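You operate a simulated robot arm through the tools that you are given. There is no shell and no other tool. Be economical: measure what you need, move in short steps, check, and stop when the job is done.

You run a simulated two-armed robot. Do the job below in one go: nothing can be reset, and whatever is moved stays where it is left.

## Task
On the middle of the front table, fold the blue cloth in half.

The check looks at the end state, three seconds after you hand in, the way a careful person would. Anything else that was tipped, shoved, dropped, spilled or broken makes it a failure. Flat cloth is picked up by pressing the open fingertips on it (5 to 10 N) and closing them slowly along it; thin cloth reads only 2 to 8 mm in the jaws.

## Robot
Two 6-joint arms with two-finger parallel grippers on one trunk, on a base that drives. Base frame: it is fixed to the floor where the robot stands at the start and does not move with it; the origin is under the middle of the robot, x ahead of it, y to its left, z up; the surface under the hand at the start is at about z = 800. Lengths are in mm, angles in degrees, forces in N, time in s.
The left shoulder is at the start at [280, 185, 1005], the right one opposite. With the tool pointing down near the work surface each hand reaches from about 560 to 940 mm from the robot's upright axis, wherever it stands, measured 20 degrees to its own side. Places, roughly: middle of the front table [600, -100, 800]. Payload 1.57 kg a hand.
Tool frame (each hand has its own): the origin (TCP) lies between the finger pads and is the grasp point; the fingertips stand 30 mm ahead of it; z points along the fingers, y is the line along which they close. Largest opening 80 mm; finger width 17, thickness 12; the body of the gripper, 40 by 82 mm, starts 80 mm behind the TCP.
Orientation is that of the tool frame in the base frame, as a unit quaternion [w, x, y, z]. With the fingers straight down and closing along the base's y, the tool's x points along the base's -x, its y along +y and its z along -z.

## Interface
- The arms move only by the tool step_arm. It takes "left_motion", "right_motion" or both (then of equal length, played together; a hand with none holds still); each is a list of rows, each a list of 7 numbers: the shift along the tool's x, y, z in mm, then the turn, a rotation vector about the tool's x, y, z in degrees, then the gripper command, from -1 (fully open) to 1 (shut), values between in proportion. In form: [[dx, dy, dz, wx, wy, wz, hand], ...]. A call has 1 to 12 rows; each row is the pose to reach, as a shift and turn from the pose commanded when the call began, along the tool's axes at that moment. A row lasts 0.2 s, in which the tool goes at most 50 mm and 8.6 degrees; a call with a longer step from one row to the next is refused whole, and so is a gripper value outside its range. Where a pose cannot be reached the arm comes as near as it can. A force on the tool above 40 N (or 10 N above the force at the start of the call, whichever is more), or a blocked arm, ends the call early, and 0.2 s more pass. Each finger travels about 153 mm/s and halts on what it meets, pressing with about 42 N; the grip force reading is that of the motor and also rises with nothing between the fingers. The clock runs only during rows and for 0.2 s after the last one: add rows that repeat a pose to give the fingers time. It gives the time, the measured TCP pose, the force on the tool (base axes), the opening and the grip force at its end, in the units of the frame above (readings bear some noise), with the torque about the TCP (base axes, N m) and any sound that the robot's microphone picked up, and new pictures: "views" is both (left out), scene, wrist or none (wrist: the cameras of the hands that moved).
- Cameras (640 x 400 px; columns grow to the right, rows downward): "scene" is now at [217, -19.6, 1435.7]; the picture's right is [-0.14, -0.99, 0.00], its down [-0.88, 0.13, -0.46] and it looks along [0.46, -0.07, -0.89] (base axes); focal length 265 px, centre (320, 200). "left" rides on the left gripper at [72, 7, -122] in its tool frame; the picture's right is [-0.09, 1.00, 0.00], its down [-0.84, -0.08, -0.54] and it looks along [-0.54, -0.05, 0.84] (tool axes); focal length 238 px, centre (320, 200). "right" rides on the right gripper at [72, -7, -122] in its tool frame; the picture's right is [0.09, 1.00, 0.00], its down [-0.84, 0.08, -0.54] and it looks along [-0.54, 0.05, 0.84] (tool axes); focal length 238 px, centre (320, 200). There is no depth. A picture from a camera that has moved, and an enlarged one, comes with that camera's place and axes in the base frame and with its lens. The place of the scene camera against the robot may be out by one fixed shift of up to 18 mm in any direction.
- raise_lower(by): slides the trunk up (or, below 0, down) by that many mm; the arms and the scene camera ride with it, the base frame stays. It gives what a move gives, with no picture.
- base_move(legs): drives the robot by 1 to 6 legs, each [ahead, turn to the left] in mm and degrees, along the robot's own axes; the way and the turn of a leg run together, so that a leg with both is an arc; at most 1500 mm and 180 degrees a leg. The arms and the cameras ride along, it lands a little off, and it stops where it bumps. It gives what a move gives, and a new picture of the scene camera.
- head_to(pan, tilt): turns the head with the scene camera to pan (to the left, within 86 degrees either way) and tilt (down, from -29 to 69), counted from straight ahead of the robot. It gives what a move gives, and a new picture of the scene camera.
- enlarge(camera, box): a new picture of the part [left, top, right, bottom] of that camera's present view, enlarged. The clock stands still meanwhile.
- hand_in(): hands the job in; it is judged then, once.

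Work in short steps. Places have to be worked out from the pictures, the camera data and where the tool is seen: move nearer, look again, correct. Check each grasp and each placing, and mend what went wrong. You have 120 turns and 260 pictures in all, those below and enlarged ones among them. Open the grippers and draw the arms clear of the work before you hand the job in, unless the task says otherwise; then end with one line.

The tools are called after "Emit:" as name(argument=value, ...) on one line, values as JSON. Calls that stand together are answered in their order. step_arm: Moves the arms, as the interface text tells. Its arguments: {"type":"object","properties":{"left_motion":{"type":"array","items":{"type":"array","items":{"type":"number"}}},"right_motion":{"type":"array","items":{"type":"array","items":{"type":"number"}}},"views":{"type":"string","enum":["both","scene","wrist","none"]}},"required":[]} The other tools are called the same way: raise_lower (by) slides the trunk up or down; base_move (legs) drives the base; head_to (pan, tilt) turns the head that bears the scene camera; enlarge (camera, box) takes an enlarged picture of a part of a camera's view; hand_in () hands the job in.

At the start:

```text
time_s: 0.0
left_tcp_pos: [521.7, 130.2, 1014.1]
left_tcp_rot: [0.0, 0.0, 1.0, 0.0]
left_contact_force: [-0.3, 0.4, 0.8]
left_ft_torque: [0.01, 0.0, -0.01]
left_gripper_width: 79.9
left_grasp_force: 0.1
right_tcp_pos: [499.7, -351.1, 1027.4]
right_tcp_rot: [0.0, 0.0, 1.0, 0.0]
right_contact_force: [-0.6, -0.4, 0.0]
right_ft_torque: [-0.02, 0.02, 0.0]
right_gripper_width: 79.9
right_grasp_force: 0.1
trunk travel left (down, up): [-700.0, 290.0]
robot x, y, heading: [1.5, 1.9, 0.0]
head pan, tilt: [-8.2, 62.5]
```

scene: 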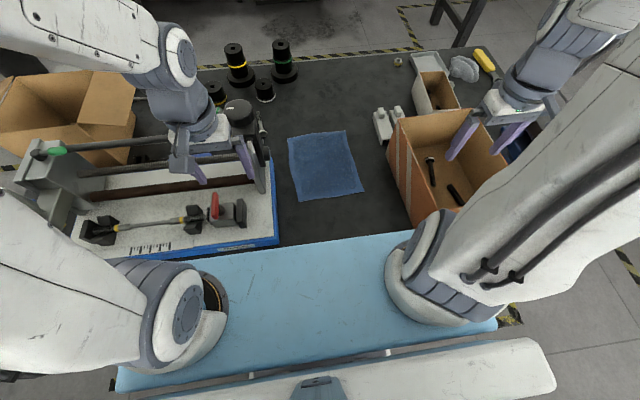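
right: 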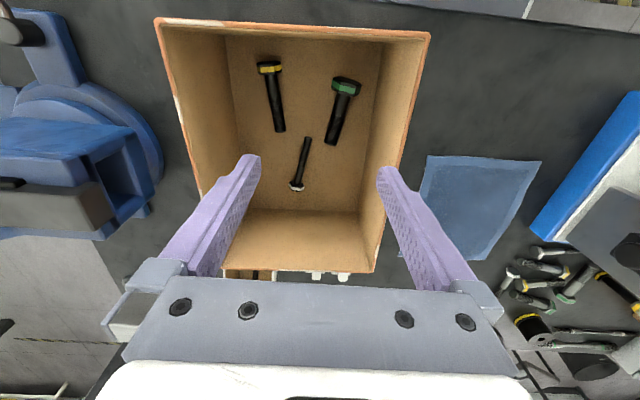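
left: 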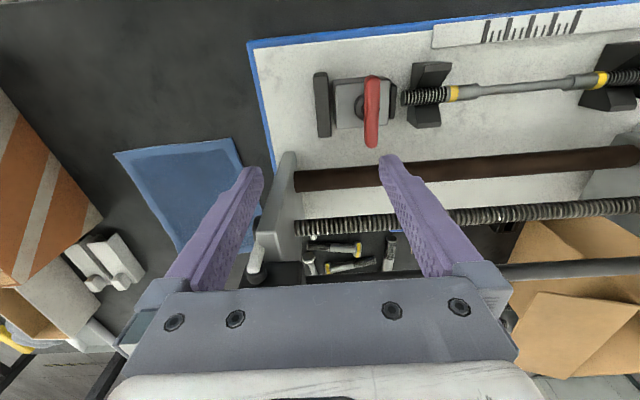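

The cloth appears to span about x 550–765, y -180–0, with a tall fixture to its left and the box to its right. I'll take a closer look before moving.

Emit:
enlarge(camera="scene", box=[220, 90, 440, 228])

Emit:
enlarge(camera="left", box=[90, 100, 330, 300])

```text
2.90 times, centred on (330, 159) of scene
camera zoom: at [217.0, -19.6, 1435.7], right [-0.14, -0.99, 0.0], down [-0.88, 0.13, -0.46], along [0.46, -0.07, -0.89], focal length 768 px, centre (291, 319)
```

zoom: 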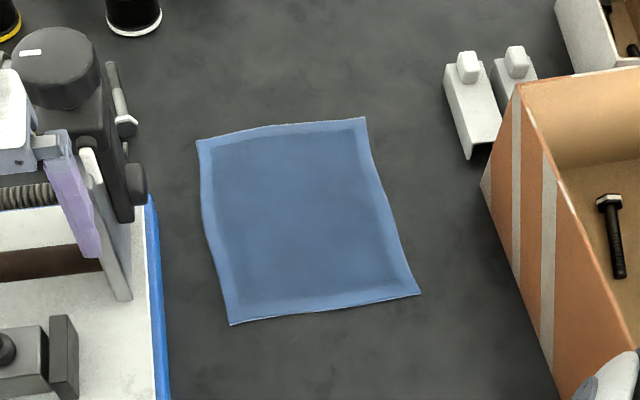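

```text
2.00 times, centred on (210, 200) of left
camera zoom: at [449.8, 136.7, 1135.8], right [0.09, 1.0, 0.0], down [0.84, -0.08, 0.54], along [0.54, -0.05, -0.84], focal length 477 px, centre (540, 200)
```

zoom: 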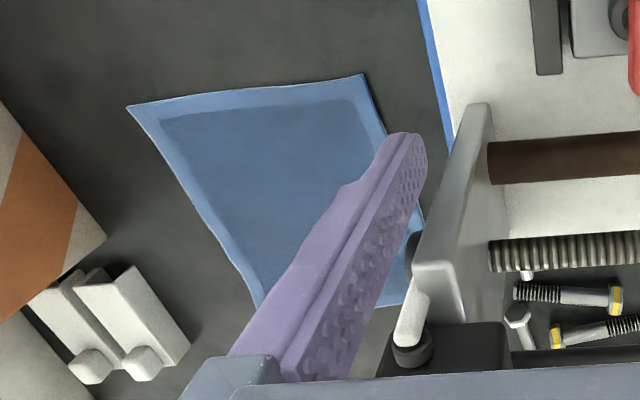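

Both grips fit beside the obstacles without turning the wrists. I'll shift both hands at their present height to above the near corners, with the fingers part-closed to about 30 mm.

Emit:
step_arm(left_motion=[[-8, -32, 0, 0, 0, 0, -0.7], [-16, -64, 0, 0, 0, 0, -0.4], [-24, -96, 0, 0, 0, 0, -0.1], [-32, -128, 0, 0, 0, 0, 0.25], [-40, -158, 0, 0, 0, 0, 0.25], [-40, -158, 0, 0, 0, 0, 0.25]], right_motion=[[-13, 40, 0, 0, 0, 0, -0.7], [-26, 80, 0, 0, 0, 0, -0.4], [-39, 119, 0, 0, 0, 0, -0.1], [-52, 159, 0, 0, 0, 0, 0.25], [-65, 198, 0, 0, 0, 0, 0.25], [-65, 198, 0, 0, 0, 0, 0.25]])

```text
time_s: 1.4
left_tcp_pos: [562.3, -28.4, 1013.5]
left_tcp_rot: [0.0, 0.001, 1.0, 0.0]
left_contact_force: [0.6, -0.3, 0.6]
left_ft_torque: [0.01, -0.02, -0.02]
left_gripper_width: 30.3
left_grasp_force: 0.1
right_tcp_pos: [564.3, -153.4, 1026.9]
right_tcp_rot: [0.0, 0.0, 1.0, 0.0]
right_contact_force: [-0.7, 0.6, -0.4]
right_ft_torque: [0.0, 0.02, 0.02]
right_gripper_width: 30.1
right_grasp_force: 0.1
trunk travel left (down, up): [-700.0, 290.0]
robot x, y, heading: [-0.4, -2.3, 0.2]
head pan, tilt: [-8.2, 62.5]
camera scene: at [217.1, -19.7, 1435.6], right [-0.14, -0.99, 0.0], down [-0.88, 0.13, -0.46], along [0.46, -0.07, -0.89], focal length 265 px, centre (320, 200)
camera right: at [494.4, -160.8, 1149.8], right [-0.09, 1.0, 0.0], down [0.84, 0.08, 0.54], along [0.54, 0.05, -0.84], focal length 238 px, centre (320, 200)
camera left: at [489.8, -21.9, 1134.8], right [0.09, 1.0, 0.0], down [0.84, -0.08, 0.54], along [0.54, -0.05, -0.84], focal length 238 px, centre (320, 200)
```

scene: 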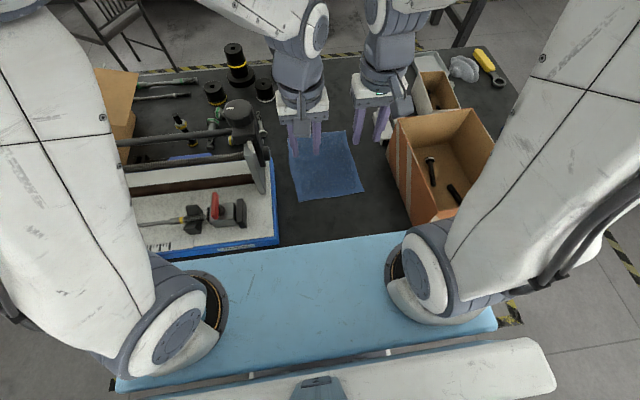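
right: 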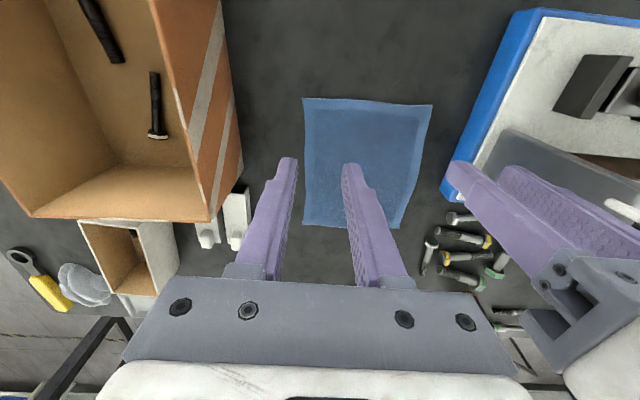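
left: 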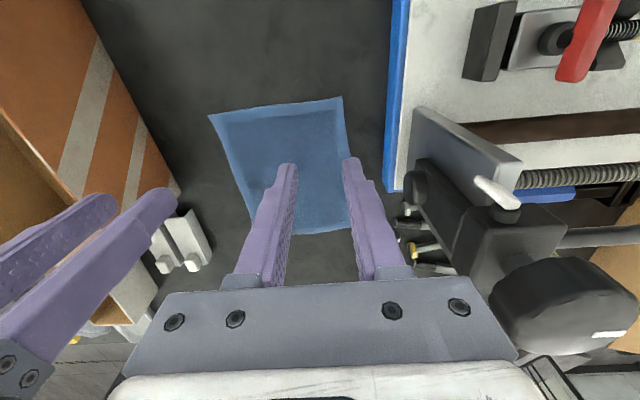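

From the new views I place the near corners at about (547, 2) and (554, -179), and the far ones at (770, 10) and (775, -169). Both hands sit right over the near edge, so I'm lowering to about 10 mm above the cloth.

Emit:
step_arm(left_motion=[[0, 2, 43, 0, 0, 0, 0.25], [1, 3, 86, 0, 0, 0, 0.25], [2, 3, 129, 0, 0, 0, 0.25], [2, 3, 160, 0, 0, 0, 0.25], [2, 3, 172, 0, 0, 0, 0.25]], right_motion=[[0, -1, 47, 0, 0, 0, 0.25], [0, -1, 94, 0, 0, 0, 0.25], [0, -1, 140, 0, 0, 0, 0.25], [0, -1, 173, 0, 0, 0, 0.25], [0, -1, 185, 0, 0, 0, 0.25]])

```text
time_s: 2.6
left_tcp_pos: [561.2, -25.0, 841.3]
left_tcp_rot: [0.001, 0.0, 1.0, 0.0]
left_contact_force: [0.4, 0.0, 0.2]
left_ft_torque: [0.03, 0.01, -0.01]
left_gripper_width: 29.8
left_grasp_force: 0.0
right_tcp_pos: [564.2, -154.4, 842.9]
right_tcp_rot: [0.0, 0.0, 1.0, 0.001]
right_contact_force: [-0.2, -0.6, -0.3]
right_ft_torque: [0.02, 0.0, 0.02]
right_gripper_width: 30.1
right_grasp_force: 0.1
trunk travel left (down, up): [-700.0, 290.0]
robot x, y, heading: [-0.8, 0.6, 0.2]
head pan, tilt: [-8.2, 62.5]
camera scene: at [217.0, -19.7, 1435.7], right [-0.14, -0.99, 0.0], down [-0.88, 0.13, -0.46], along [0.46, -0.07, -0.89], focal length 265 px, centre (320, 200)
camera right: at [494.2, -162.0, 964.5], right [-0.09, 1.0, 0.0], down [0.84, 0.08, 0.54], along [0.54, 0.05, -0.84], focal length 238 px, centre (320, 200)
camera left: at [488.2, -18.5, 962.8], right [0.09, 1.0, 0.0], down [0.84, -0.08, 0.54], along [0.54, -0.05, -0.84], focal length 238 px, centre (320, 200)
```

scene: 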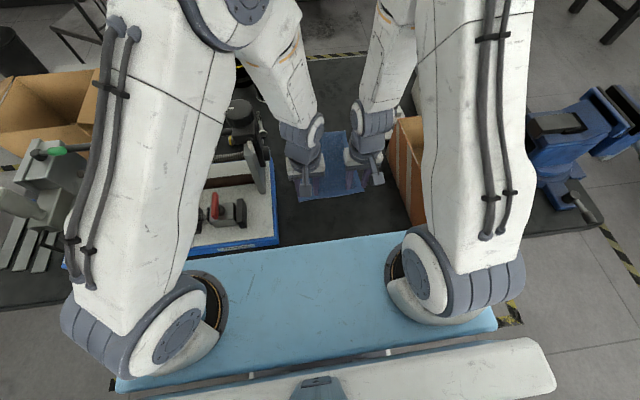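
right: 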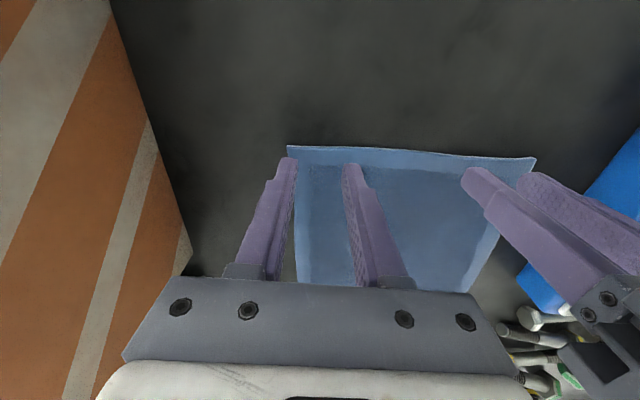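
left: 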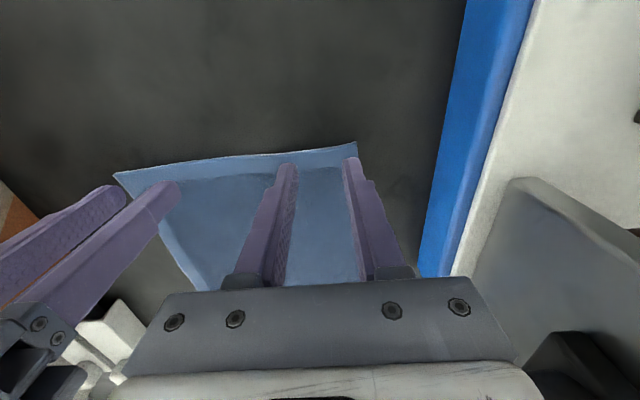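

The outer fingers are right at the side edges of the cloth, so I'll shift both hands 8 mm inward and lower to nearly touching.

Emit:
step_arm(left_motion=[[1, -8, 0, 0, 0, 0, 0.25], [2, -8, 4, 0, 0, 0, 0.25], [2, -8, 8, 0, 0, 0, 0.25], [2, -8, 10, 0, 0, 0, 0.25]], right_motion=[[0, 8, 0, 0, 0, 0, 0.25], [0, 8, 5, 0, 0, 0, 0.25], [0, 8, 10, 0, 0, 0, 0.25], [0, 8, 12, 0, 0, 0, 0.25]], views="none")

```text
time_s: 3.6
left_tcp_pos: [558.0, -33.1, 832.9]
left_tcp_rot: [0.001, 0.0, 1.0, -0.001]
left_contact_force: [2.6, 0.5, 7.3]
left_ft_torque: [0.03, -0.07, 0.0]
left_gripper_width: 30.1
left_grasp_force: 0.0
right_tcp_pos: [563.8, -146.3, 832.0]
right_tcp_rot: [0.0, 0.0, 1.0, 0.001]
right_contact_force: [-3.7, 0.2, 26.2]
right_ft_torque: [0.03, 0.07, 0.01]
right_gripper_width: 30.0
right_grasp_force: 0.0
trunk travel left (down, up): [-700.0, 290.0]
robot x, y, heading: [3.4, 0.6, -0.3]
head pan, tilt: [-8.2, 62.5]
```

Contact on both: left 7 N is good, right 26 N is too much, so I'll ease the right up about 1 mm.

Emit:
step_arm(right_motion=[[0, 0, -0.9, 0, 0, 0, 0.25], [0, 0, -0.9, 0, 0, 0, 0.25]], left_motion=[[0, 0, 0, 0, 0, 0, 0.25], [0, 0, 0, 0, 0, 0, 0.25]], views="none")

```text
time_s: 4.2
left_tcp_pos: [556.3, -33.0, 833.2]
left_tcp_rot: [0.0, 0.0, 1.0, -0.001]
left_contact_force: [3.7, 1.5, 13.4]
left_ft_torque: [0.12, -0.11, 0.01]
left_gripper_width: 29.9
left_grasp_force: 0.0
right_tcp_pos: [564.3, -146.5, 831.4]
right_tcp_rot: [0.002, 0.0, 1.0, 0.0]
right_contact_force: [-1.4, -1.5, 21.9]
right_ft_torque: [-0.01, 0.03, 0.0]
right_gripper_width: 30.0
right_grasp_force: 0.0
trunk travel left (down, up): [-700.0, 290.0]
robot x, y, heading: [1.6, -0.1, 0.1]
head pan, tilt: [-8.2, 62.5]
```

Left reads 13 N and right 22 N; I'll ease both up slightly (left 0.4, right 1.0 mm).

Emit:
step_arm(right_motion=[[0, 0, -1.0, 0, 0, 0, 0.25], [0, 0, -1.0, 0, 0, 0, 0.25]], left_motion=[[0, 0, -0.4, 0, 0, 0, 0.25], [0, 0, -0.4, 0, 0, 0, 0.25]], views="none")

```text
time_s: 4.8
left_tcp_pos: [557.5, -34.0, 832.8]
left_tcp_rot: [0.0, -0.001, 1.0, 0.0]
left_contact_force: [1.8, 2.2, 16.5]
left_ft_torque: [0.12, -0.12, 0.04]
left_gripper_width: 30.0
left_grasp_force: 0.1
right_tcp_pos: [563.9, -145.7, 833.8]
right_tcp_rot: [0.0, 0.0, 1.0, 0.0]
right_contact_force: [1.4, -1.7, 8.4]
right_ft_torque: [-0.03, -0.04, -0.01]
right_gripper_width: 29.9
right_grasp_force: 0.1
trunk travel left (down, up): [-700.0, 290.0]
robot x, y, heading: [1.2, 1.2, -0.1]
head pan, tilt: [-8.2, 62.5]
```

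Right is at 8 N, left at 16 N; I'll ease the left another 0.6 mm, then close both slowly.

Emit:
step_arm(right_motion=[[0, 0, 0, 0, 0, 0, 0.25], [0, 0, 0, 0, 0, 0, 0.33], [0, 0, 0, 0, 0, 0, 0.41], [0, 0, 0, 0, 0, 0, 0.49], [0, 0, 0, 0, 0, 0, 0.57], [0, 0, 0, 0, 0, 0, 0.65], [0, 0, 0, 0, 0, 0, 0.73], [0, 0, 0, 0, 0, 0, 0.81], [0, 0, 0, 0, 0, 0, 0.88], [0, 0, 0, 0, 0, 0, 0.95], [0, 0, 0, 0, 0, 0, 1], [0, 0, 0, 0, 0, 0, 1]], left_motion=[[0, 0, -0.6, 0, 0, 0, 0.25], [0, 0, -0.6, 0, 0, 0, 0.33], [0, 0, -0.6, 0, 0, 0, 0.41], [0, 0, -0.6, 0, 0, 0, 0.49], [0, 0, -0.6, 0, 0, 0, 0.57], [0, 0, -0.6, 0, 0, 0, 0.65], [0, 0, -0.6, 0, 0, 0, 0.73], [0, 0, -0.6, 0, 0, 0, 0.81], [0, 0, -0.6, 0, 0, 0, 0.88], [0, 0, -0.6, 0, 0, 0, 0.95], [0, 0, -0.6, 0, 0, 0, 1], [0, 0, -0.6, 0, 0, 0, 1]], views="wrist")

```text
time_s: 7.4
left_tcp_pos: [557.5, -33.2, 833.4]
left_tcp_rot: [0.001, 0.0, 1.0, 0.001]
left_contact_force: [0.0, -0.3, 5.5]
left_ft_torque: [0.01, 0.0, -0.02]
left_gripper_width: 0.0
left_grasp_force: 21.2
right_tcp_pos: [563.9, -146.9, 833.1]
right_tcp_rot: [0.0, -0.001, 1.0, 0.0]
right_contact_force: [-0.5, 0.8, 5.7]
right_ft_torque: [0.05, 0.03, -0.02]
right_gripper_width: 3.7
right_grasp_force: 24.6
trunk travel left (down, up): [-700.0, 290.0]
robot x, y, heading: [4.1, 2.4, -0.2]
head pan, tilt: [-8.2, 62.5]
camera right: at [494.1, -154.0, 954.7], right [-0.09, 1.0, 0.0], down [0.84, 0.08, 0.54], along [0.54, 0.05, -0.84], focal length 238 px, centre (320, 200)
camera left: at [485.1, -26.3, 955.0], right [0.09, 1.0, 0.0], down [0.84, -0.08, 0.54], along [0.54, -0.05, -0.84], focal length 238 px, centre (320, 200)
```

right: 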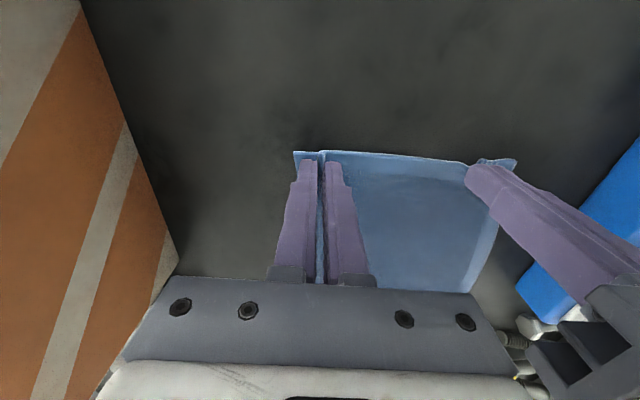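
left: 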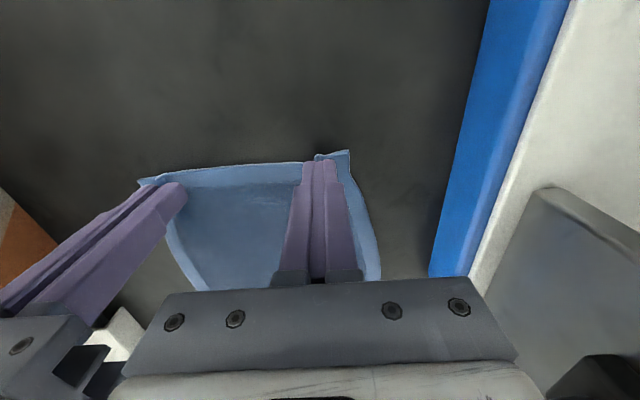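

The right jaws hold 3.7 mm of cloth; the left closed on nothing (0.0). I'll lift only the left hand, reopen it and look.

Emit:
step_arm(left_motion=[[0, 0, -6, 0, 0, 0, 1], [0, 0, -12, 0, 0, 0, 1], [0, 0, -12, 0, 0, 0, 0.5], [0, 0, -12, 0, 0, 0, 0.25], [0, 0, -12, 0, 0, 0, 0.25]], views="wrist")

```text
time_s: 8.6
left_tcp_pos: [556.5, -33.5, 845.1]
left_tcp_rot: [0.0, 0.0, 1.0, 0.0]
left_contact_force: [-0.1, 0.0, 1.1]
left_ft_torque: [0.03, -0.01, -0.04]
left_gripper_width: 30.0
left_grasp_force: 0.0
right_tcp_pos: [565.3, -146.5, 832.4]
right_tcp_rot: [0.0, 0.0, 1.0, 0.0]
right_contact_force: [-0.5, 0.4, 7.8]
right_ft_torque: [-0.01, 0.02, -0.02]
right_gripper_width: 4.0
right_grasp_force: 25.1
trunk travel left (down, up): [-700.0, 290.0]
robot x, y, heading: [-1.4, -1.9, -0.1]
head pan, tilt: [-8.2, 62.5]
camera left: at [485.0, -26.0, 966.8], right [0.09, 1.0, 0.0], down [0.84, -0.08, 0.54], along [0.54, -0.05, -0.84], focal length 238 px, centre (320, 200)
```

left: 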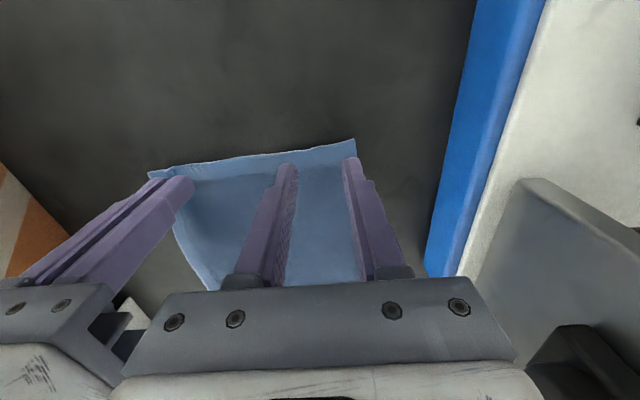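

The cloth lay flat again. I'll retry slightly further inward and descend for about 10 N.

Emit:
step_arm(left_motion=[[-2, -4, 4, 0, 0, 0, 0.25], [-3, -4, 9, 0, 0, 0, 0.25], [-3, -4, 12, 0, 0, 0, 0.25], [-3, -4, 12.6, 0, 0, 0, 0.25], [-3, -4, 12.6, 0, 0, 0, 0.25]], views="none")

```text
time_s: 9.8
left_tcp_pos: [559.8, -37.2, 832.8]
left_tcp_rot: [0.0, 0.0, 1.0, 0.0]
left_contact_force: [-1.6, 1.2, 11.9]
left_ft_torque: [0.1, -0.02, 0.0]
left_gripper_width: 29.7
left_grasp_force: 0.1
right_tcp_pos: [564.0, -145.5, 833.6]
right_tcp_rot: [0.0, 0.0, 1.0, 0.0]
right_contact_force: [-0.1, 0.2, 4.3]
right_ft_torque: [0.01, 0.0, -0.04]
right_gripper_width: 3.6
right_grasp_force: 24.9
trunk travel left (down, up): [-700.0, 290.0]
robot x, y, heading: [-0.1, -1.6, -0.1]
head pan, tilt: [-8.2, 62.5]
```

Left presses 12 N, and I'll keep that pressure while closing slowly.

Emit:
step_arm(left_motion=[[0, 0, -0.1, 0, 0, 0, 0.33], [0, 0, -0.1, 0, 0, 0, 0.4], [0, 0, -0.1, 0, 0, 0, 0.47], [0, 0, -0.1, 0, 0, 0, 0.54], [0, 0, -0.1, 0, 0, 0, 0.61], [0, 0, -0.1, 0, 0, 0, 0.68], [0, 0, -0.1, 0, 0, 0, 0.75], [0, 0, -0.1, 0, 0, 0, 0.82], [0, 0, -0.1, 0, 0, 0, 0.88], [0, 0, -0.1, 0, 0, 0, 0.94], [0, 0, -0.1, 0, 0, 0, 1], [0, 0, -0.1, 0, 0, 0, 1]], views="wrist")

```text
time_s: 12.4
left_tcp_pos: [561.2, -37.6, 833.5]
left_tcp_rot: [0.001, 0.0, 1.0, 0.0]
left_contact_force: [1.4, -18.6, 12.3]
left_ft_torque: [-0.51, -0.06, 0.07]
left_gripper_width: 4.6
left_grasp_force: 24.6
right_tcp_pos: [566.0, -145.8, 833.9]
right_tcp_rot: [0.0, 0.0, 1.0, 0.0]
right_contact_force: [-1.5, 16.2, 6.0]
right_ft_torque: [0.51, 0.02, 0.02]
right_gripper_width: 4.1
right_grasp_force: 25.0
trunk travel left (down, up): [-700.0, 290.0]
robot x, y, heading: [0.3, -0.3, -0.0]
head pan, tilt: [-8.2, 62.5]
camera left: at [488.5, -31.0, 954.5], right [0.09, 1.0, 0.0], down [0.84, -0.08, 0.54], along [0.54, -0.05, -0.84], focal length 238 px, centre (320, 200)
```

left: 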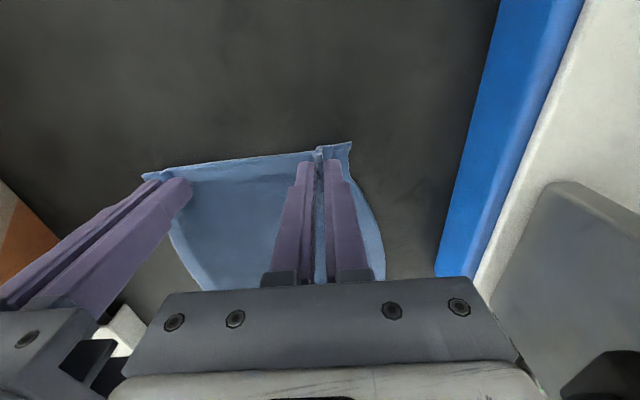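

Both hands now hold cloth (4.6 and 4.1 mm), with some tension between them. I'll ease each inward 2 mm and carry the near edge up and over half way. Tilting the fingers back as they go lets the edge turn over.

Emit:
step_arm(left_motion=[[0, -2, 0, 0, 0, 0, 1], [-4.9, -2, -23, 0, 3, 0, 1], [-16.8, -2, -44.8, 0, 7, 0, 1], [-34.2, -2, -63.2, 0, 10, 0, 1], [-56.8, -2, -77.2, 0, 14, 0, 1], [-82.2, -2, -85.8, 0, 17, 0, 1], [-109.6, -2, -88.3, 0, 20, 0, 1], [-109.6, -2, -88.3, 0, 20, 0, 1]], right_motion=[[0, 2, 0, 0, 0, 0, 1], [-4.9, 2, -23, 0, 3, 0, 1], [-16.8, 2, -44.8, 0, 7, 0, 1], [-34.2, 2, -63.2, 0, 10, 0, 1], [-56.8, 2, -77.2, 0, 14, 0, 1], [-82.2, 2, -85.8, 0, 17, 0, 1], [-109.6, 2, -88.3, 0, 20, 0, 1], [-109.6, 2, -88.3, 0, 20, 0, 1]])

```text
time_s: 14.2
left_tcp_pos: [670.1, -38.0, 921.0]
left_tcp_rot: [-0.173, 0.0, 0.985, 0.001]
left_contact_force: [0.0, -10.1, -0.2]
left_ft_torque: [-0.32, -0.04, 0.15]
left_gripper_width: 3.9
left_grasp_force: 24.3
right_tcp_pos: [673.4, -145.1, 920.4]
right_tcp_rot: [-0.174, 0.0, 0.985, -0.001]
right_contact_force: [-1.0, 10.4, 0.0]
right_ft_torque: [0.3, 0.07, -0.1]
right_gripper_width: 3.8
right_grasp_force: 24.3
trunk travel left (down, up): [-700.0, 290.0]
robot x, y, heading: [0.8, 3.2, -0.1]
head pan, tilt: [-8.2, 62.5]
camera scene: at [217.3, -19.6, 1435.6], right [-0.14, -0.99, 0.0], down [-0.88, 0.13, -0.46], along [0.46, -0.07, -0.89], focal length 265 px, centre (320, 200)
camera right: at [650.4, -152.3, 1059.9], right [-0.09, 1.0, 0.03], down [0.97, 0.08, 0.22], along [0.22, 0.05, -0.97], focal length 238 px, centre (320, 200)
camera left: at [644.7, -32.0, 1059.5], right [0.09, 1.0, -0.03], down [0.97, -0.08, 0.22], along [0.22, -0.05, -0.97], focal length 238 px, centre (320, 200)
```

scene: 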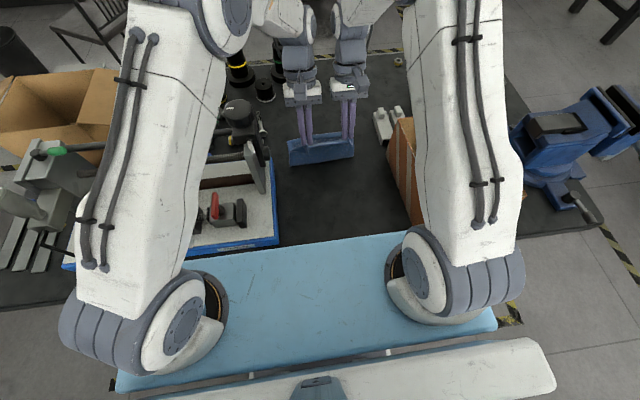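
right: 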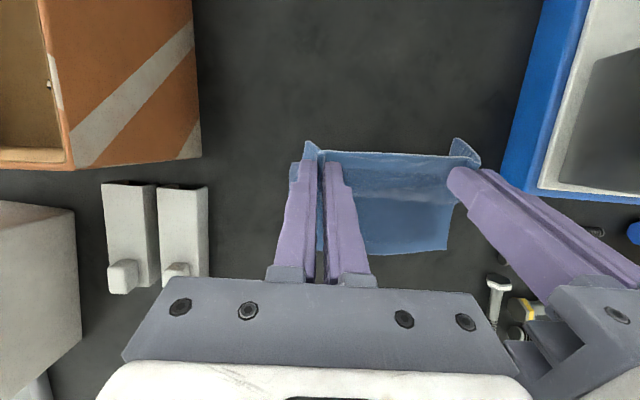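
left: 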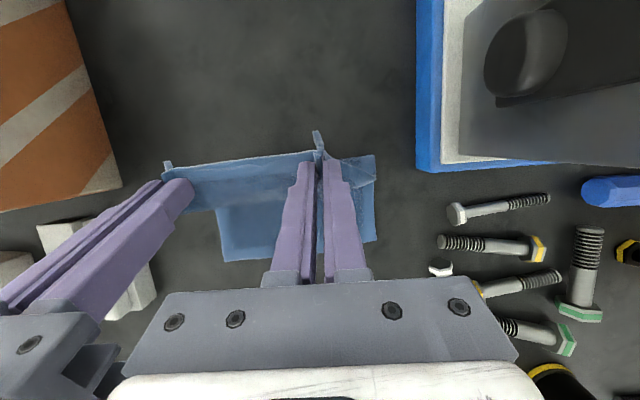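

The cloth hangs evenly from both hands and the far edge is at about (757, 15) to (770, -168). The cloth sits about 3° askew, so I'll come down with a small +y drift and more tilt, stopping just above the table.

Emit:
step_arm(left_motion=[[-25.9, 1.5, -5.5, 0, 4, 0, 1], [-52.1, 3.5, -4.5, 0, 8, 0, 1], [-77.2, 5.5, 2.4, 0, 12, 0, 1], [-99.6, 7.5, 15.5, 0, 16, 0, 1], [-115.9, 9, 28.4, 0, 20, 0, 1], [-125.4, 9.5, 39.9, 0, 25, 0, 1], [-125.4, 9.5, 39.9, 0, 25, 0, 1]], right_motion=[[-26.8, 3, -5.8, 0, 4, 0, 1], [-54, 5.5, -5.2, 0, 8, 0, 1], [-79.8, 8, 1.4, 0, 12, 0, 1], [-102.9, 10, 14.3, 0, 16, 0, 1], [-119.6, 11.5, 27.1, 0, 20, 0, 1], [-129.2, 12, 38.5, 0, 25, 0, 1], [-129.2, 12, 38.5, 0, 25, 0, 1]])

```text
time_s: 15.8
left_tcp_pos: [737.1, -6.0, 918.2]
left_tcp_rot: [-0.317, 0.012, 0.948, -0.024]
left_contact_force: [-0.1, 0.4, -0.2]
left_ft_torque: [-0.02, 0.02, -0.01]
left_gripper_width: 0.0
left_grasp_force: 21.4
left hand out of reach, approached as far as the arm can: row 4, 5, 6, 7
right_tcp_pos: [731.2, -125.5, 849.4]
right_tcp_rot: [-0.381, 0.002, 0.925, -0.007]
right_contact_force: [0.9, 2.0, 0.6]
right_ft_torque: [-0.12, -0.04, 0.11]
right_gripper_width: 3.8
right_grasp_force: 23.9
right hand out of reach, approached as far as the arm can: row 5, 6, 7
trunk travel left (down, up): [-700.0, 290.0]
robot x, y, heading: [2.0, -2.9, -0.3]
head pan, tilt: [-8.2, 62.5]
stopped in row 7 (left hand): the arm was blocked; the commanded pose is now the measured one
camera scene: at [213.3, -18.8, 1435.2], right [-0.14, -0.99, 0.0], down [-0.88, 0.13, -0.46], along [0.46, -0.07, -0.89], focal length 265 px, centre (320, 200)
camera right: at [767.3, -129.8, 986.1], right [-0.07, 1.0, 0.05], down [0.98, 0.08, -0.21], along [-0.21, 0.03, -0.98], focal length 238 px, centre (320, 200)
camera left: at [753.3, 8.4, 1057.5], right [0.08, 0.99, -0.11], down [0.99, -0.09, -0.07], along [-0.07, -0.1, -0.99], focal length 238 px, centre (320, 200)
```

scene: 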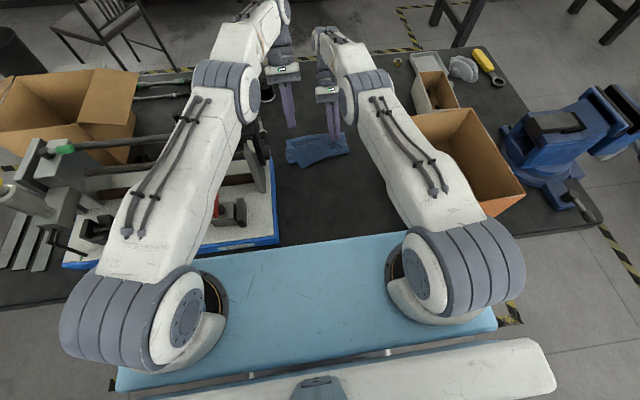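
right: 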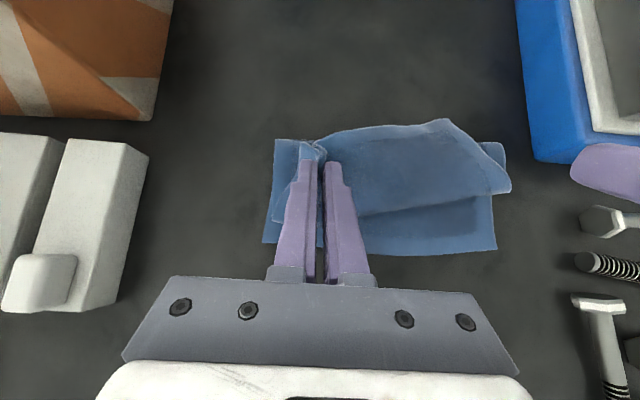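
left: 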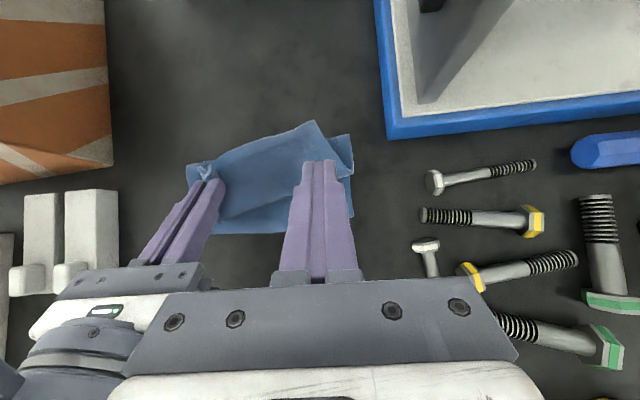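

The arms ran out of reach with that tilt, and the left hand lost its corner; the right still holds (3.8 mm). I'll back the left off to an upright pose, while the right reduces its tilt and carries its corner on toward the far edge.

Emit:
step_arm(left_motion=[[14, -3, 6, 0, -6.5, 0, 1], [28, -6, 12, 0, -13, 0, 1], [42, -10, 19, 0, -19.5, 0, 1], [56, -13, 25, 0, -26, 0, 1], [70, -16, 32, 0, -32, 0, 1], [84, -20, 38, 0, -37, 0, 1]], right_motion=[[0, 0, 0, 0, -7.5, 0, 1], [0, 0, 0, 0, -15, 0, 1], [-8, 0, -6, 0, -22.5, 0, 1], [-17, 0, -12, 0, -30, 0, 1], [-26, 0, -18, 0, -30, 0, 1], [-33.3, 0, -23.2, 0, -30, 0, 1]])

```text
time_s: 17.2
left_tcp_pos: [644.2, -27.8, 930.2]
left_tcp_rot: [-0.011, 0.003, 1.0, -0.02]
left_contact_force: [-0.3, 0.5, -0.2]
left_ft_torque: [0.0, 0.02, -0.01]
left_gripper_width: 0.1
left_grasp_force: 21.5
right_tcp_pos: [773.4, -131.0, 840.3]
right_tcp_rot: [-0.131, 0.001, 0.991, -0.005]
right_contact_force: [-0.8, -0.5, 4.0]
right_ft_torque: [0.01, 0.06, -0.03]
right_gripper_width: 3.4
right_grasp_force: 24.9
trunk travel left (down, up): [-700.0, 290.0]
robot x, y, heading: [-0.7, 1.5, 0.1]
head pan, tilt: [-8.2, 62.5]
camera scene: at [216.6, -19.7, 1435.7], right [-0.14, -0.99, 0.0], down [-0.88, 0.13, -0.46], along [0.46, -0.07, -0.89], focal length 265 px, centre (320, 200)
camera right: at [737.5, -137.8, 976.7], right [-0.09, 1.0, 0.01], down [0.95, 0.08, 0.31], along [0.3, 0.04, -0.95], focal length 238 px, centre (320, 200)
camera left: at [575.4, -15.0, 1052.2], right [0.1, 0.99, -0.04], down [0.85, -0.06, 0.53], along [0.52, -0.09, -0.85], focal length 238 px, centre (320, 200)
```

scene: 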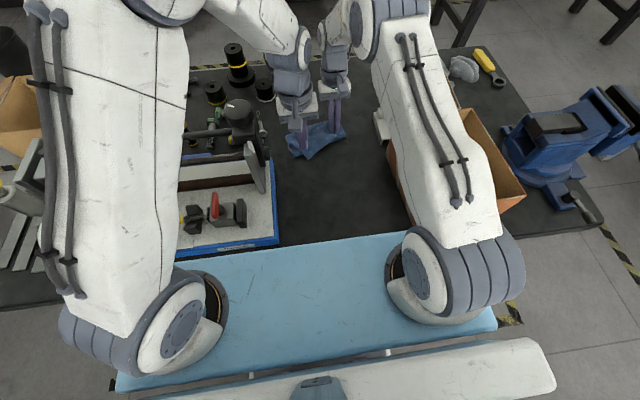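
right: 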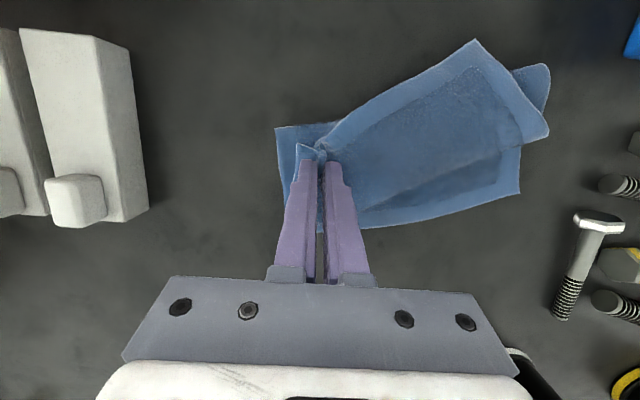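
left: 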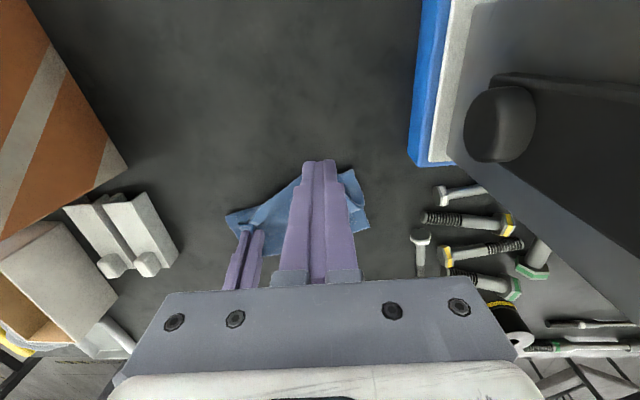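

The top layer's left corner has flopped back to about (678, -43), while the right hand still holds its corner near the far edge. I'll bring the left hand over that loose corner and regrasp it while the right acts as an anchor.

Emit:
step_arm(left_motion=[[-20, -4, 5, -1, 0, 0, 0.6], [-40, -8, 15, -2.3, 0, 0, 0.25], [-56, -13, 40, -2.3, 0, 0, 0.25], [-56, -13, 70, -2.3, 0, 0, 0.25], [-56, -13, 82, -2.3, 0, 0, 0.25]])

Emit:
enlarge(camera="scene", box=[260, 90, 380, 165])

```text
time_s: 18.4
left_tcp_pos: [697.6, -44.4, 846.5]
left_tcp_rot: [-0.011, 0.002, 1.0, -0.001]
left_contact_force: [0.1, 0.5, 0.3]
left_ft_torque: [-0.03, -0.02, 0.01]
left_gripper_width: 30.0
left_grasp_force: 0.1
right_tcp_pos: [774.0, -132.0, 841.0]
right_tcp_rot: [-0.131, 0.001, 0.991, -0.006]
right_contact_force: [0.3, -0.2, 3.8]
right_ft_torque: [0.0, 0.04, -0.07]
right_gripper_width: 3.6
right_grasp_force: 24.4
trunk travel left (down, up): [-700.0, 290.0]
robot x, y, heading: [-2.1, -3.0, -0.0]
head pan, tilt: [-8.2, 62.5]
camera scene: at [216.5, -19.7, 1435.7], right [-0.14, -0.99, 0.0], down [-0.88, 0.13, -0.46], along [0.46, -0.07, -0.89], focal length 265 px, centre (320, 200)
camera left: at [629.1, -36.2, 969.7], right [0.1, 1.0, 0.0], down [0.85, -0.08, 0.52], along [0.52, -0.05, -0.85], focal length 238 px, centre (320, 200)
```

scene: 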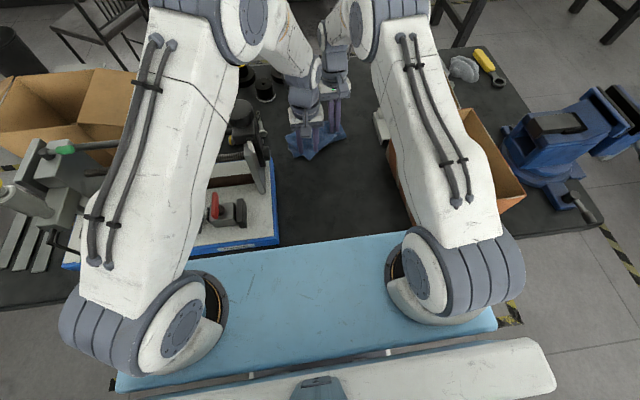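
left: 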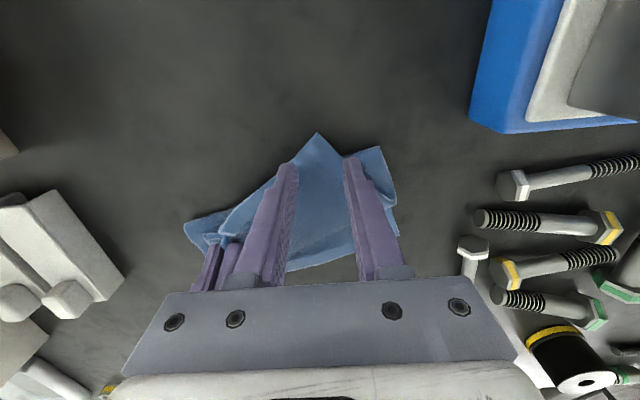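

```text
5.33 times, centred on (320, 128) of scene
camera zoom: at [216.5, -19.7, 1435.7], right [-0.14, -0.99, 0.0], down [-0.88, 0.13, -0.46], along [0.46, -0.07, -0.89], focal length 1413 px, centre (320, 587)
```

zoom: 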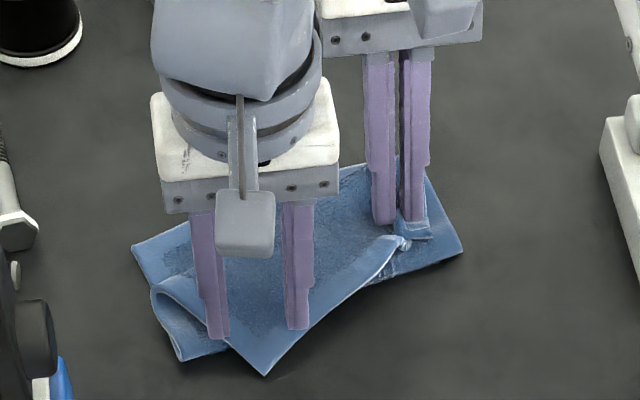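

The loose corner tip is centred between the left fingers at about (676, -42). I'll press down on it now.

Emit:
step_arm(left_motion=[[1, 2, 5, 0, 0, 0, 0.25], [1, 2, 9, 0, 0, 0, 0.25], [1, 2, 11, 0, 0, 0, 0.25], [1, 2, 11, 0, 0, 0, 0.25]], views="none")

```text
time_s: 19.4
left_tcp_pos: [697.6, -42.7, 837.1]
left_tcp_rot: [-0.01, 0.002, 1.0, -0.001]
left_contact_force: [0.4, 0.8, 11.1]
left_ft_torque: [0.19, -0.09, 0.01]
left_gripper_width: 30.1
left_grasp_force: 0.2
right_tcp_pos: [773.4, -132.2, 841.0]
right_tcp_rot: [-0.13, 0.001, 0.991, -0.006]
right_contact_force: [0.6, -1.1, 4.2]
right_ft_torque: [0.02, 0.0, -0.02]
right_gripper_width: 3.6
right_grasp_force: 24.4
trunk travel left (down, up): [-700.0, 290.0]
robot x, y, heading: [-5.5, -1.0, 0.0]
head pan, tilt: [-8.2, 62.5]
```

It presses 11 N, mostly on the outer finger, so I'm closing slowly.

Emit:
step_arm(left_motion=[[0, 0, 0.4, 0, 0, 0, 0.33], [0, 0, 0.4, 0, 0, 0, 0.4], [0, 0, 0.4, 0, 0, 0, 0.47], [0, 0, 0.4, 0, 0, 0, 0.54], [0, 0, 0.4, 0, 0, 0, 0.61], [0, 0, 0.4, 0, 0, 0, 0.68], [0, 0, 0.4, 0, 0, 0, 0.75], [0, 0, 0.4, 0, 0, 0, 0.82], [0, 0, 0.4, 0, 0, 0, 0.88], [0, 0, 0.4, 0, 0, 0, 0.94], [0, 0, 0.4, 0, 0, 0, 1], [0, 0, 0.4, 0, 0, 0, 1]], views="wrist")

Emit:
enlarge(camera="scene", box=[260, 90, 380, 165])

```text
time_s: 22.0
left_tcp_pos: [696.8, -41.7, 835.8]
left_tcp_rot: [-0.012, 0.001, 1.0, 0.0]
left_contact_force: [0.0, 3.6, 18.2]
left_ft_torque: [0.19, -0.09, 0.03]
left_gripper_width: 0.1
left_grasp_force: 21.3
right_tcp_pos: [773.3, -130.8, 841.7]
right_tcp_rot: [-0.13, 0.001, 0.991, -0.006]
right_contact_force: [-0.1, -0.2, 2.9]
right_ft_torque: [0.01, 0.0, -0.02]
right_gripper_width: 3.7
right_grasp_force: 24.5
trunk travel left (down, up): [-700.0, 290.0]
robot x, y, heading: [1.0, -1.9, 0.1]
head pan, tilt: [-8.2, 62.5]
camera left: at [627.9, -34.4, 959.0], right [0.1, 1.0, 0.0], down [0.85, -0.08, 0.52], along [0.52, -0.05, -0.85], focal length 238 px, centre (320, 200)
```

left: 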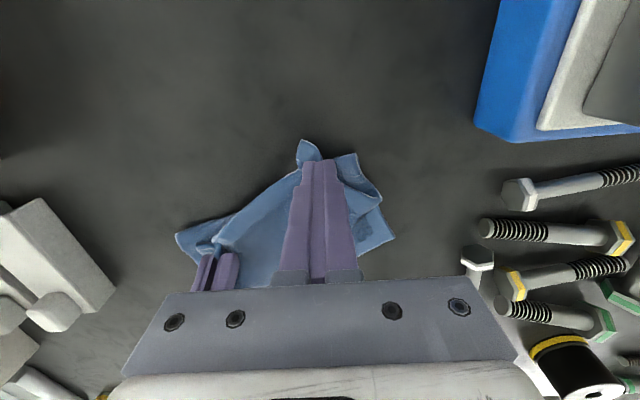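

```text
5.33 times, centred on (320, 128) of scene
camera zoom: at [215.9, -19.5, 1435.9], right [-0.14, -0.99, 0.0], down [-0.88, 0.13, -0.46], along [0.46, -0.07, -0.89], focal length 1413 px, centre (320, 587)
```

zoom: 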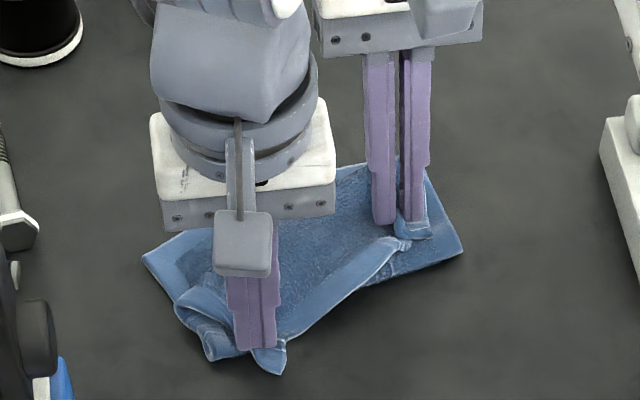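

The left closed on nothing again because the crumpled layers press unevenly. The cleanest fix is to unfold and restart, so the left lifts away while the right carries its corner back to the near side.

Emit:
step_arm(left_motion=[[0, 0, -35, 0, 0, 0, 1], [0, 10, -75, 0, 0, 0, 1], [0, 20, -115, 0, 0, 0, 0.6], [0, 25, -125, 0, 0, 0, 0.25], [0, 25, -125, 0, 0, 0, 0.25], [0, 25, -125, 0, 0, 0, 0.25], [0, 25, -125, 0, 0, 0, 0.25], [0, 25, -125, 0, 0, 0, 0.25], [0, 25, -125, 0, 0, 0, 0.25], [0, 25, -125, 0, 0, 0, 0.25]], right_motion=[[0, 0, 0, 0, 0, 0, 1], [7.8, -2, -29, 0, -2, 0, 1], [34.8, -5, -52.8, 0, -4, 0, 1], [75.1, -8, -67.9, 0, -6, 0, 1], [116.4, -11, -67.2, 0, -8, 0, 1], [152.4, -14, -47.1, 0, -10, 0, 1], [179.7, -17, -14, 0, -12, 0, 1], [196.2, -19, 21.5, 0, -14, 0, 1], [202.2, -20, 49.1, 0, -15, 0, 1], [202.2, -20, 49.1, 0, -15, 0, 1]])

Emit:
enlarge(camera="scene", box=[250, 90, 400, 210])

```text
time_s: 24.2
left_tcp_pos: [699.7, -16.8, 960.4]
left_tcp_rot: [-0.011, 0.004, 1.0, -0.001]
left_contact_force: [-0.5, -0.1, -0.8]
left_ft_torque: [0.0, 0.0, 0.0]
left_gripper_width: 29.9
left_grasp_force: 0.0
right_tcp_pos: [563.8, -151.2, 845.0]
right_tcp_rot: [0.0, 0.0, 1.0, -0.005]
right_contact_force: [-0.1, -0.8, -0.3]
right_ft_torque: [0.0, 0.0, -0.02]
right_gripper_width: 3.9
right_grasp_force: 24.6
trunk travel left (down, up): [-700.0, 290.0]
robot x, y, heading: [0.6, -2.2, 0.0]
head pan, tilt: [-8.2, 62.5]
camera scene: at [216.8, -19.8, 1435.7], right [-0.14, -0.99, 0.0], down [-0.88, 0.13, -0.46], along [0.46, -0.07, -0.89], focal length 265 px, centre (320, 200)
camera right: at [494.4, -157.7, 967.0], right [-0.09, 1.0, -0.01], down [0.84, 0.08, 0.54], along [0.54, 0.04, -0.84], focal length 238 px, centre (320, 200)
camera left: at [631.1, -9.3, 1083.8], right [0.1, 1.0, 0.0], down [0.85, -0.08, 0.52], along [0.52, -0.05, -0.85], focal length 238 px, centre (320, 200)
```

scene: 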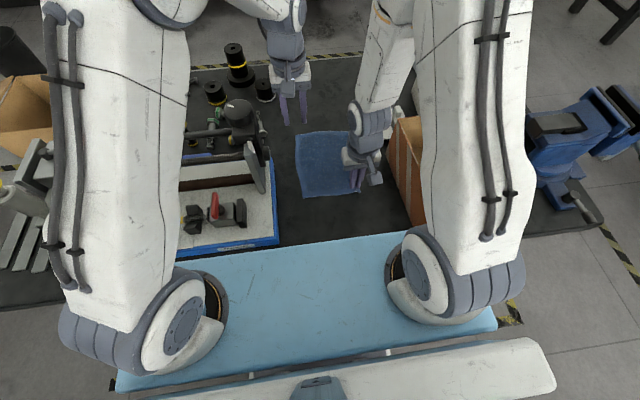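
right: 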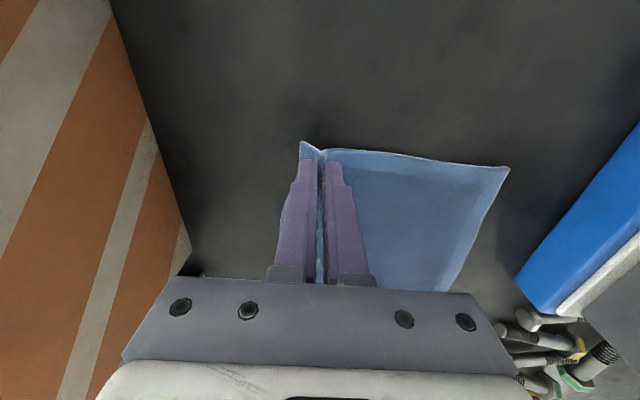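
left: 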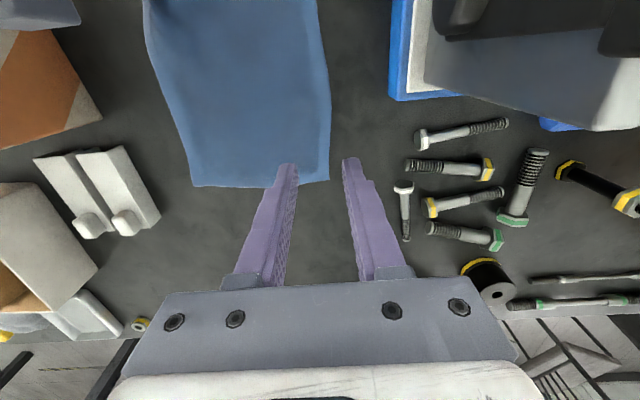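

```text
3.33 times, centred on (325, 150) of scene
camera zoom: at [216.8, -19.8, 1435.7], right [-0.14, -0.99, 0.0], down [-0.88, 0.13, -0.46], along [0.46, -0.07, -0.89], focal length 883 px, centre (303, 367)
```

zoom: 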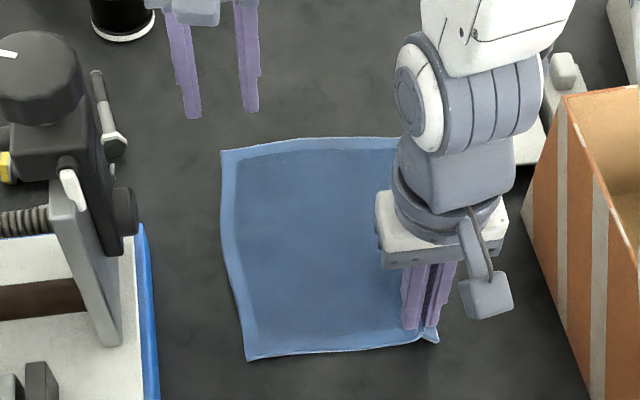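

The cloth unfolded flat, and the right still holds its near corner. The corners are now about D(557, -12), A(774, -14) and B(767, -199). I'll bring the left over D and lower the right so the cloth lies flat.

Emit:
step_arm(left_motion=[[40, -9, 2, 0, -1.3, 0, 0.25], [85, -19, 10, 0, -1.3, 0, 0.25], [125, -29, 35, 0, -1.3, 0, 0.25], [131, -29, 80, 0, -1.3, 0, 0.25], [131, -29, 110, 0, -1.3, 0, 0.25], [131, -29, 117, 0, -1.3, 0, 0.25]], right_motion=[[0, 0, 2, 0, 0, 0, 1], [0, 0, 4, 0, 0, 0, 1], [0, 0, 6, 0, 0, 0, 1], [0, 0, 8, 0, 0, 0, 1], [0, 0, 10, 0, 0, 0, 1], [0, 0, 10, 0, 0, 0, 1]], views="wrist")

```text
time_s: 25.6
left_tcp_pos: [567.5, -45.7, 845.5]
left_tcp_rot: [0.001, 0.003, 1.0, -0.001]
left_contact_force: [-0.6, 0.2, 1.4]
left_ft_torque: [-0.03, 0.02, -0.01]
left_gripper_width: 29.9
left_grasp_force: 0.0
right_tcp_pos: [564.4, -151.4, 834.5]
right_tcp_rot: [-0.001, 0.0, 1.0, -0.006]
right_contact_force: [-0.2, -0.8, 0.1]
right_ft_torque: [0.01, 0.02, -0.01]
right_gripper_width: 3.6
right_grasp_force: 24.3
trunk travel left (down, up): [-700.0, 290.0]
robot x, y, heading: [-1.5, 0.9, 0.1]
head pan, tilt: [-8.2, 62.5]
camera right: at [495.0, -157.7, 956.9], right [-0.09, 1.0, -0.01], down [0.84, 0.08, 0.54], along [0.54, 0.04, -0.84], focal length 238 px, centre (320, 200)
camera left: at [495.0, -37.8, 967.6], right [0.1, 1.0, 0.0], down [0.84, -0.08, 0.54], along [0.54, -0.05, -0.84], focal length 238 px, centre (320, 200)
```

right: 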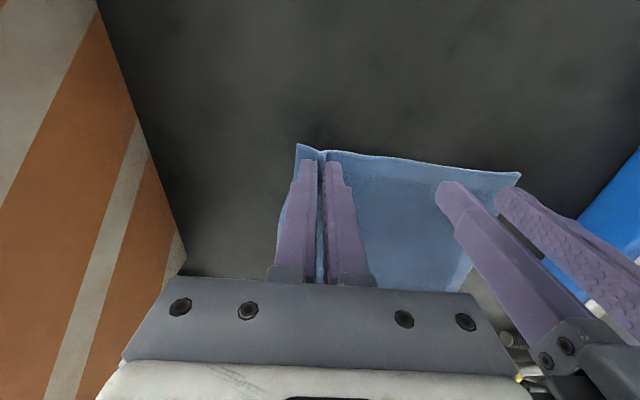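
left: 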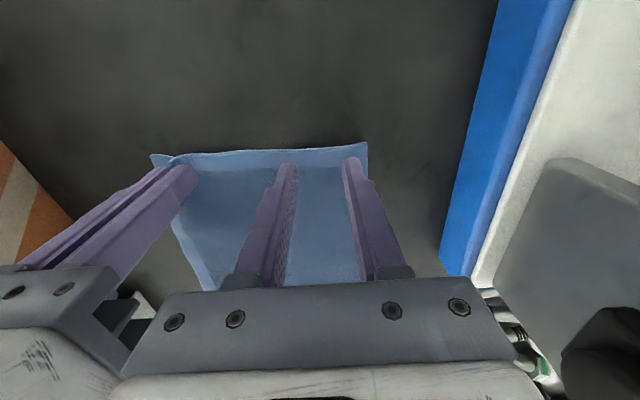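

The left sits well over D (556, -10), so I'll press down.

Emit:
step_arm(left_motion=[[0, 0, 6, 0, 0, 0, 0.25], [0, 0, 10, 0, 0, 0, 0.25], [0, 0, 12, 0, 0, 0, 0.25], [0, 0, 12.4, 0, 0, 0, 0.25], [0, 0, 12.4, 0, 0, 0, 0.25]], views="none")

```text
time_s: 26.8
left_tcp_pos: [566.8, -45.2, 833.5]
left_tcp_rot: [0.0, 0.003, 1.0, -0.001]
left_contact_force: [-0.2, 1.0, 3.3]
left_ft_torque: [0.07, 0.0, 0.03]
left_gripper_width: 30.1
left_grasp_force: 0.0
right_tcp_pos: [564.6, -151.0, 835.2]
right_tcp_rot: [-0.001, 0.0, 1.0, -0.006]
right_contact_force: [0.5, 0.0, 0.0]
right_ft_torque: [0.04, -0.01, -0.03]
right_gripper_width: 3.7
right_grasp_force: 24.9
trunk travel left (down, up): [-700.0, 290.0]
robot x, y, heading: [3.8, -0.6, -0.1]
head pan, tilt: [-8.2, 62.5]
```

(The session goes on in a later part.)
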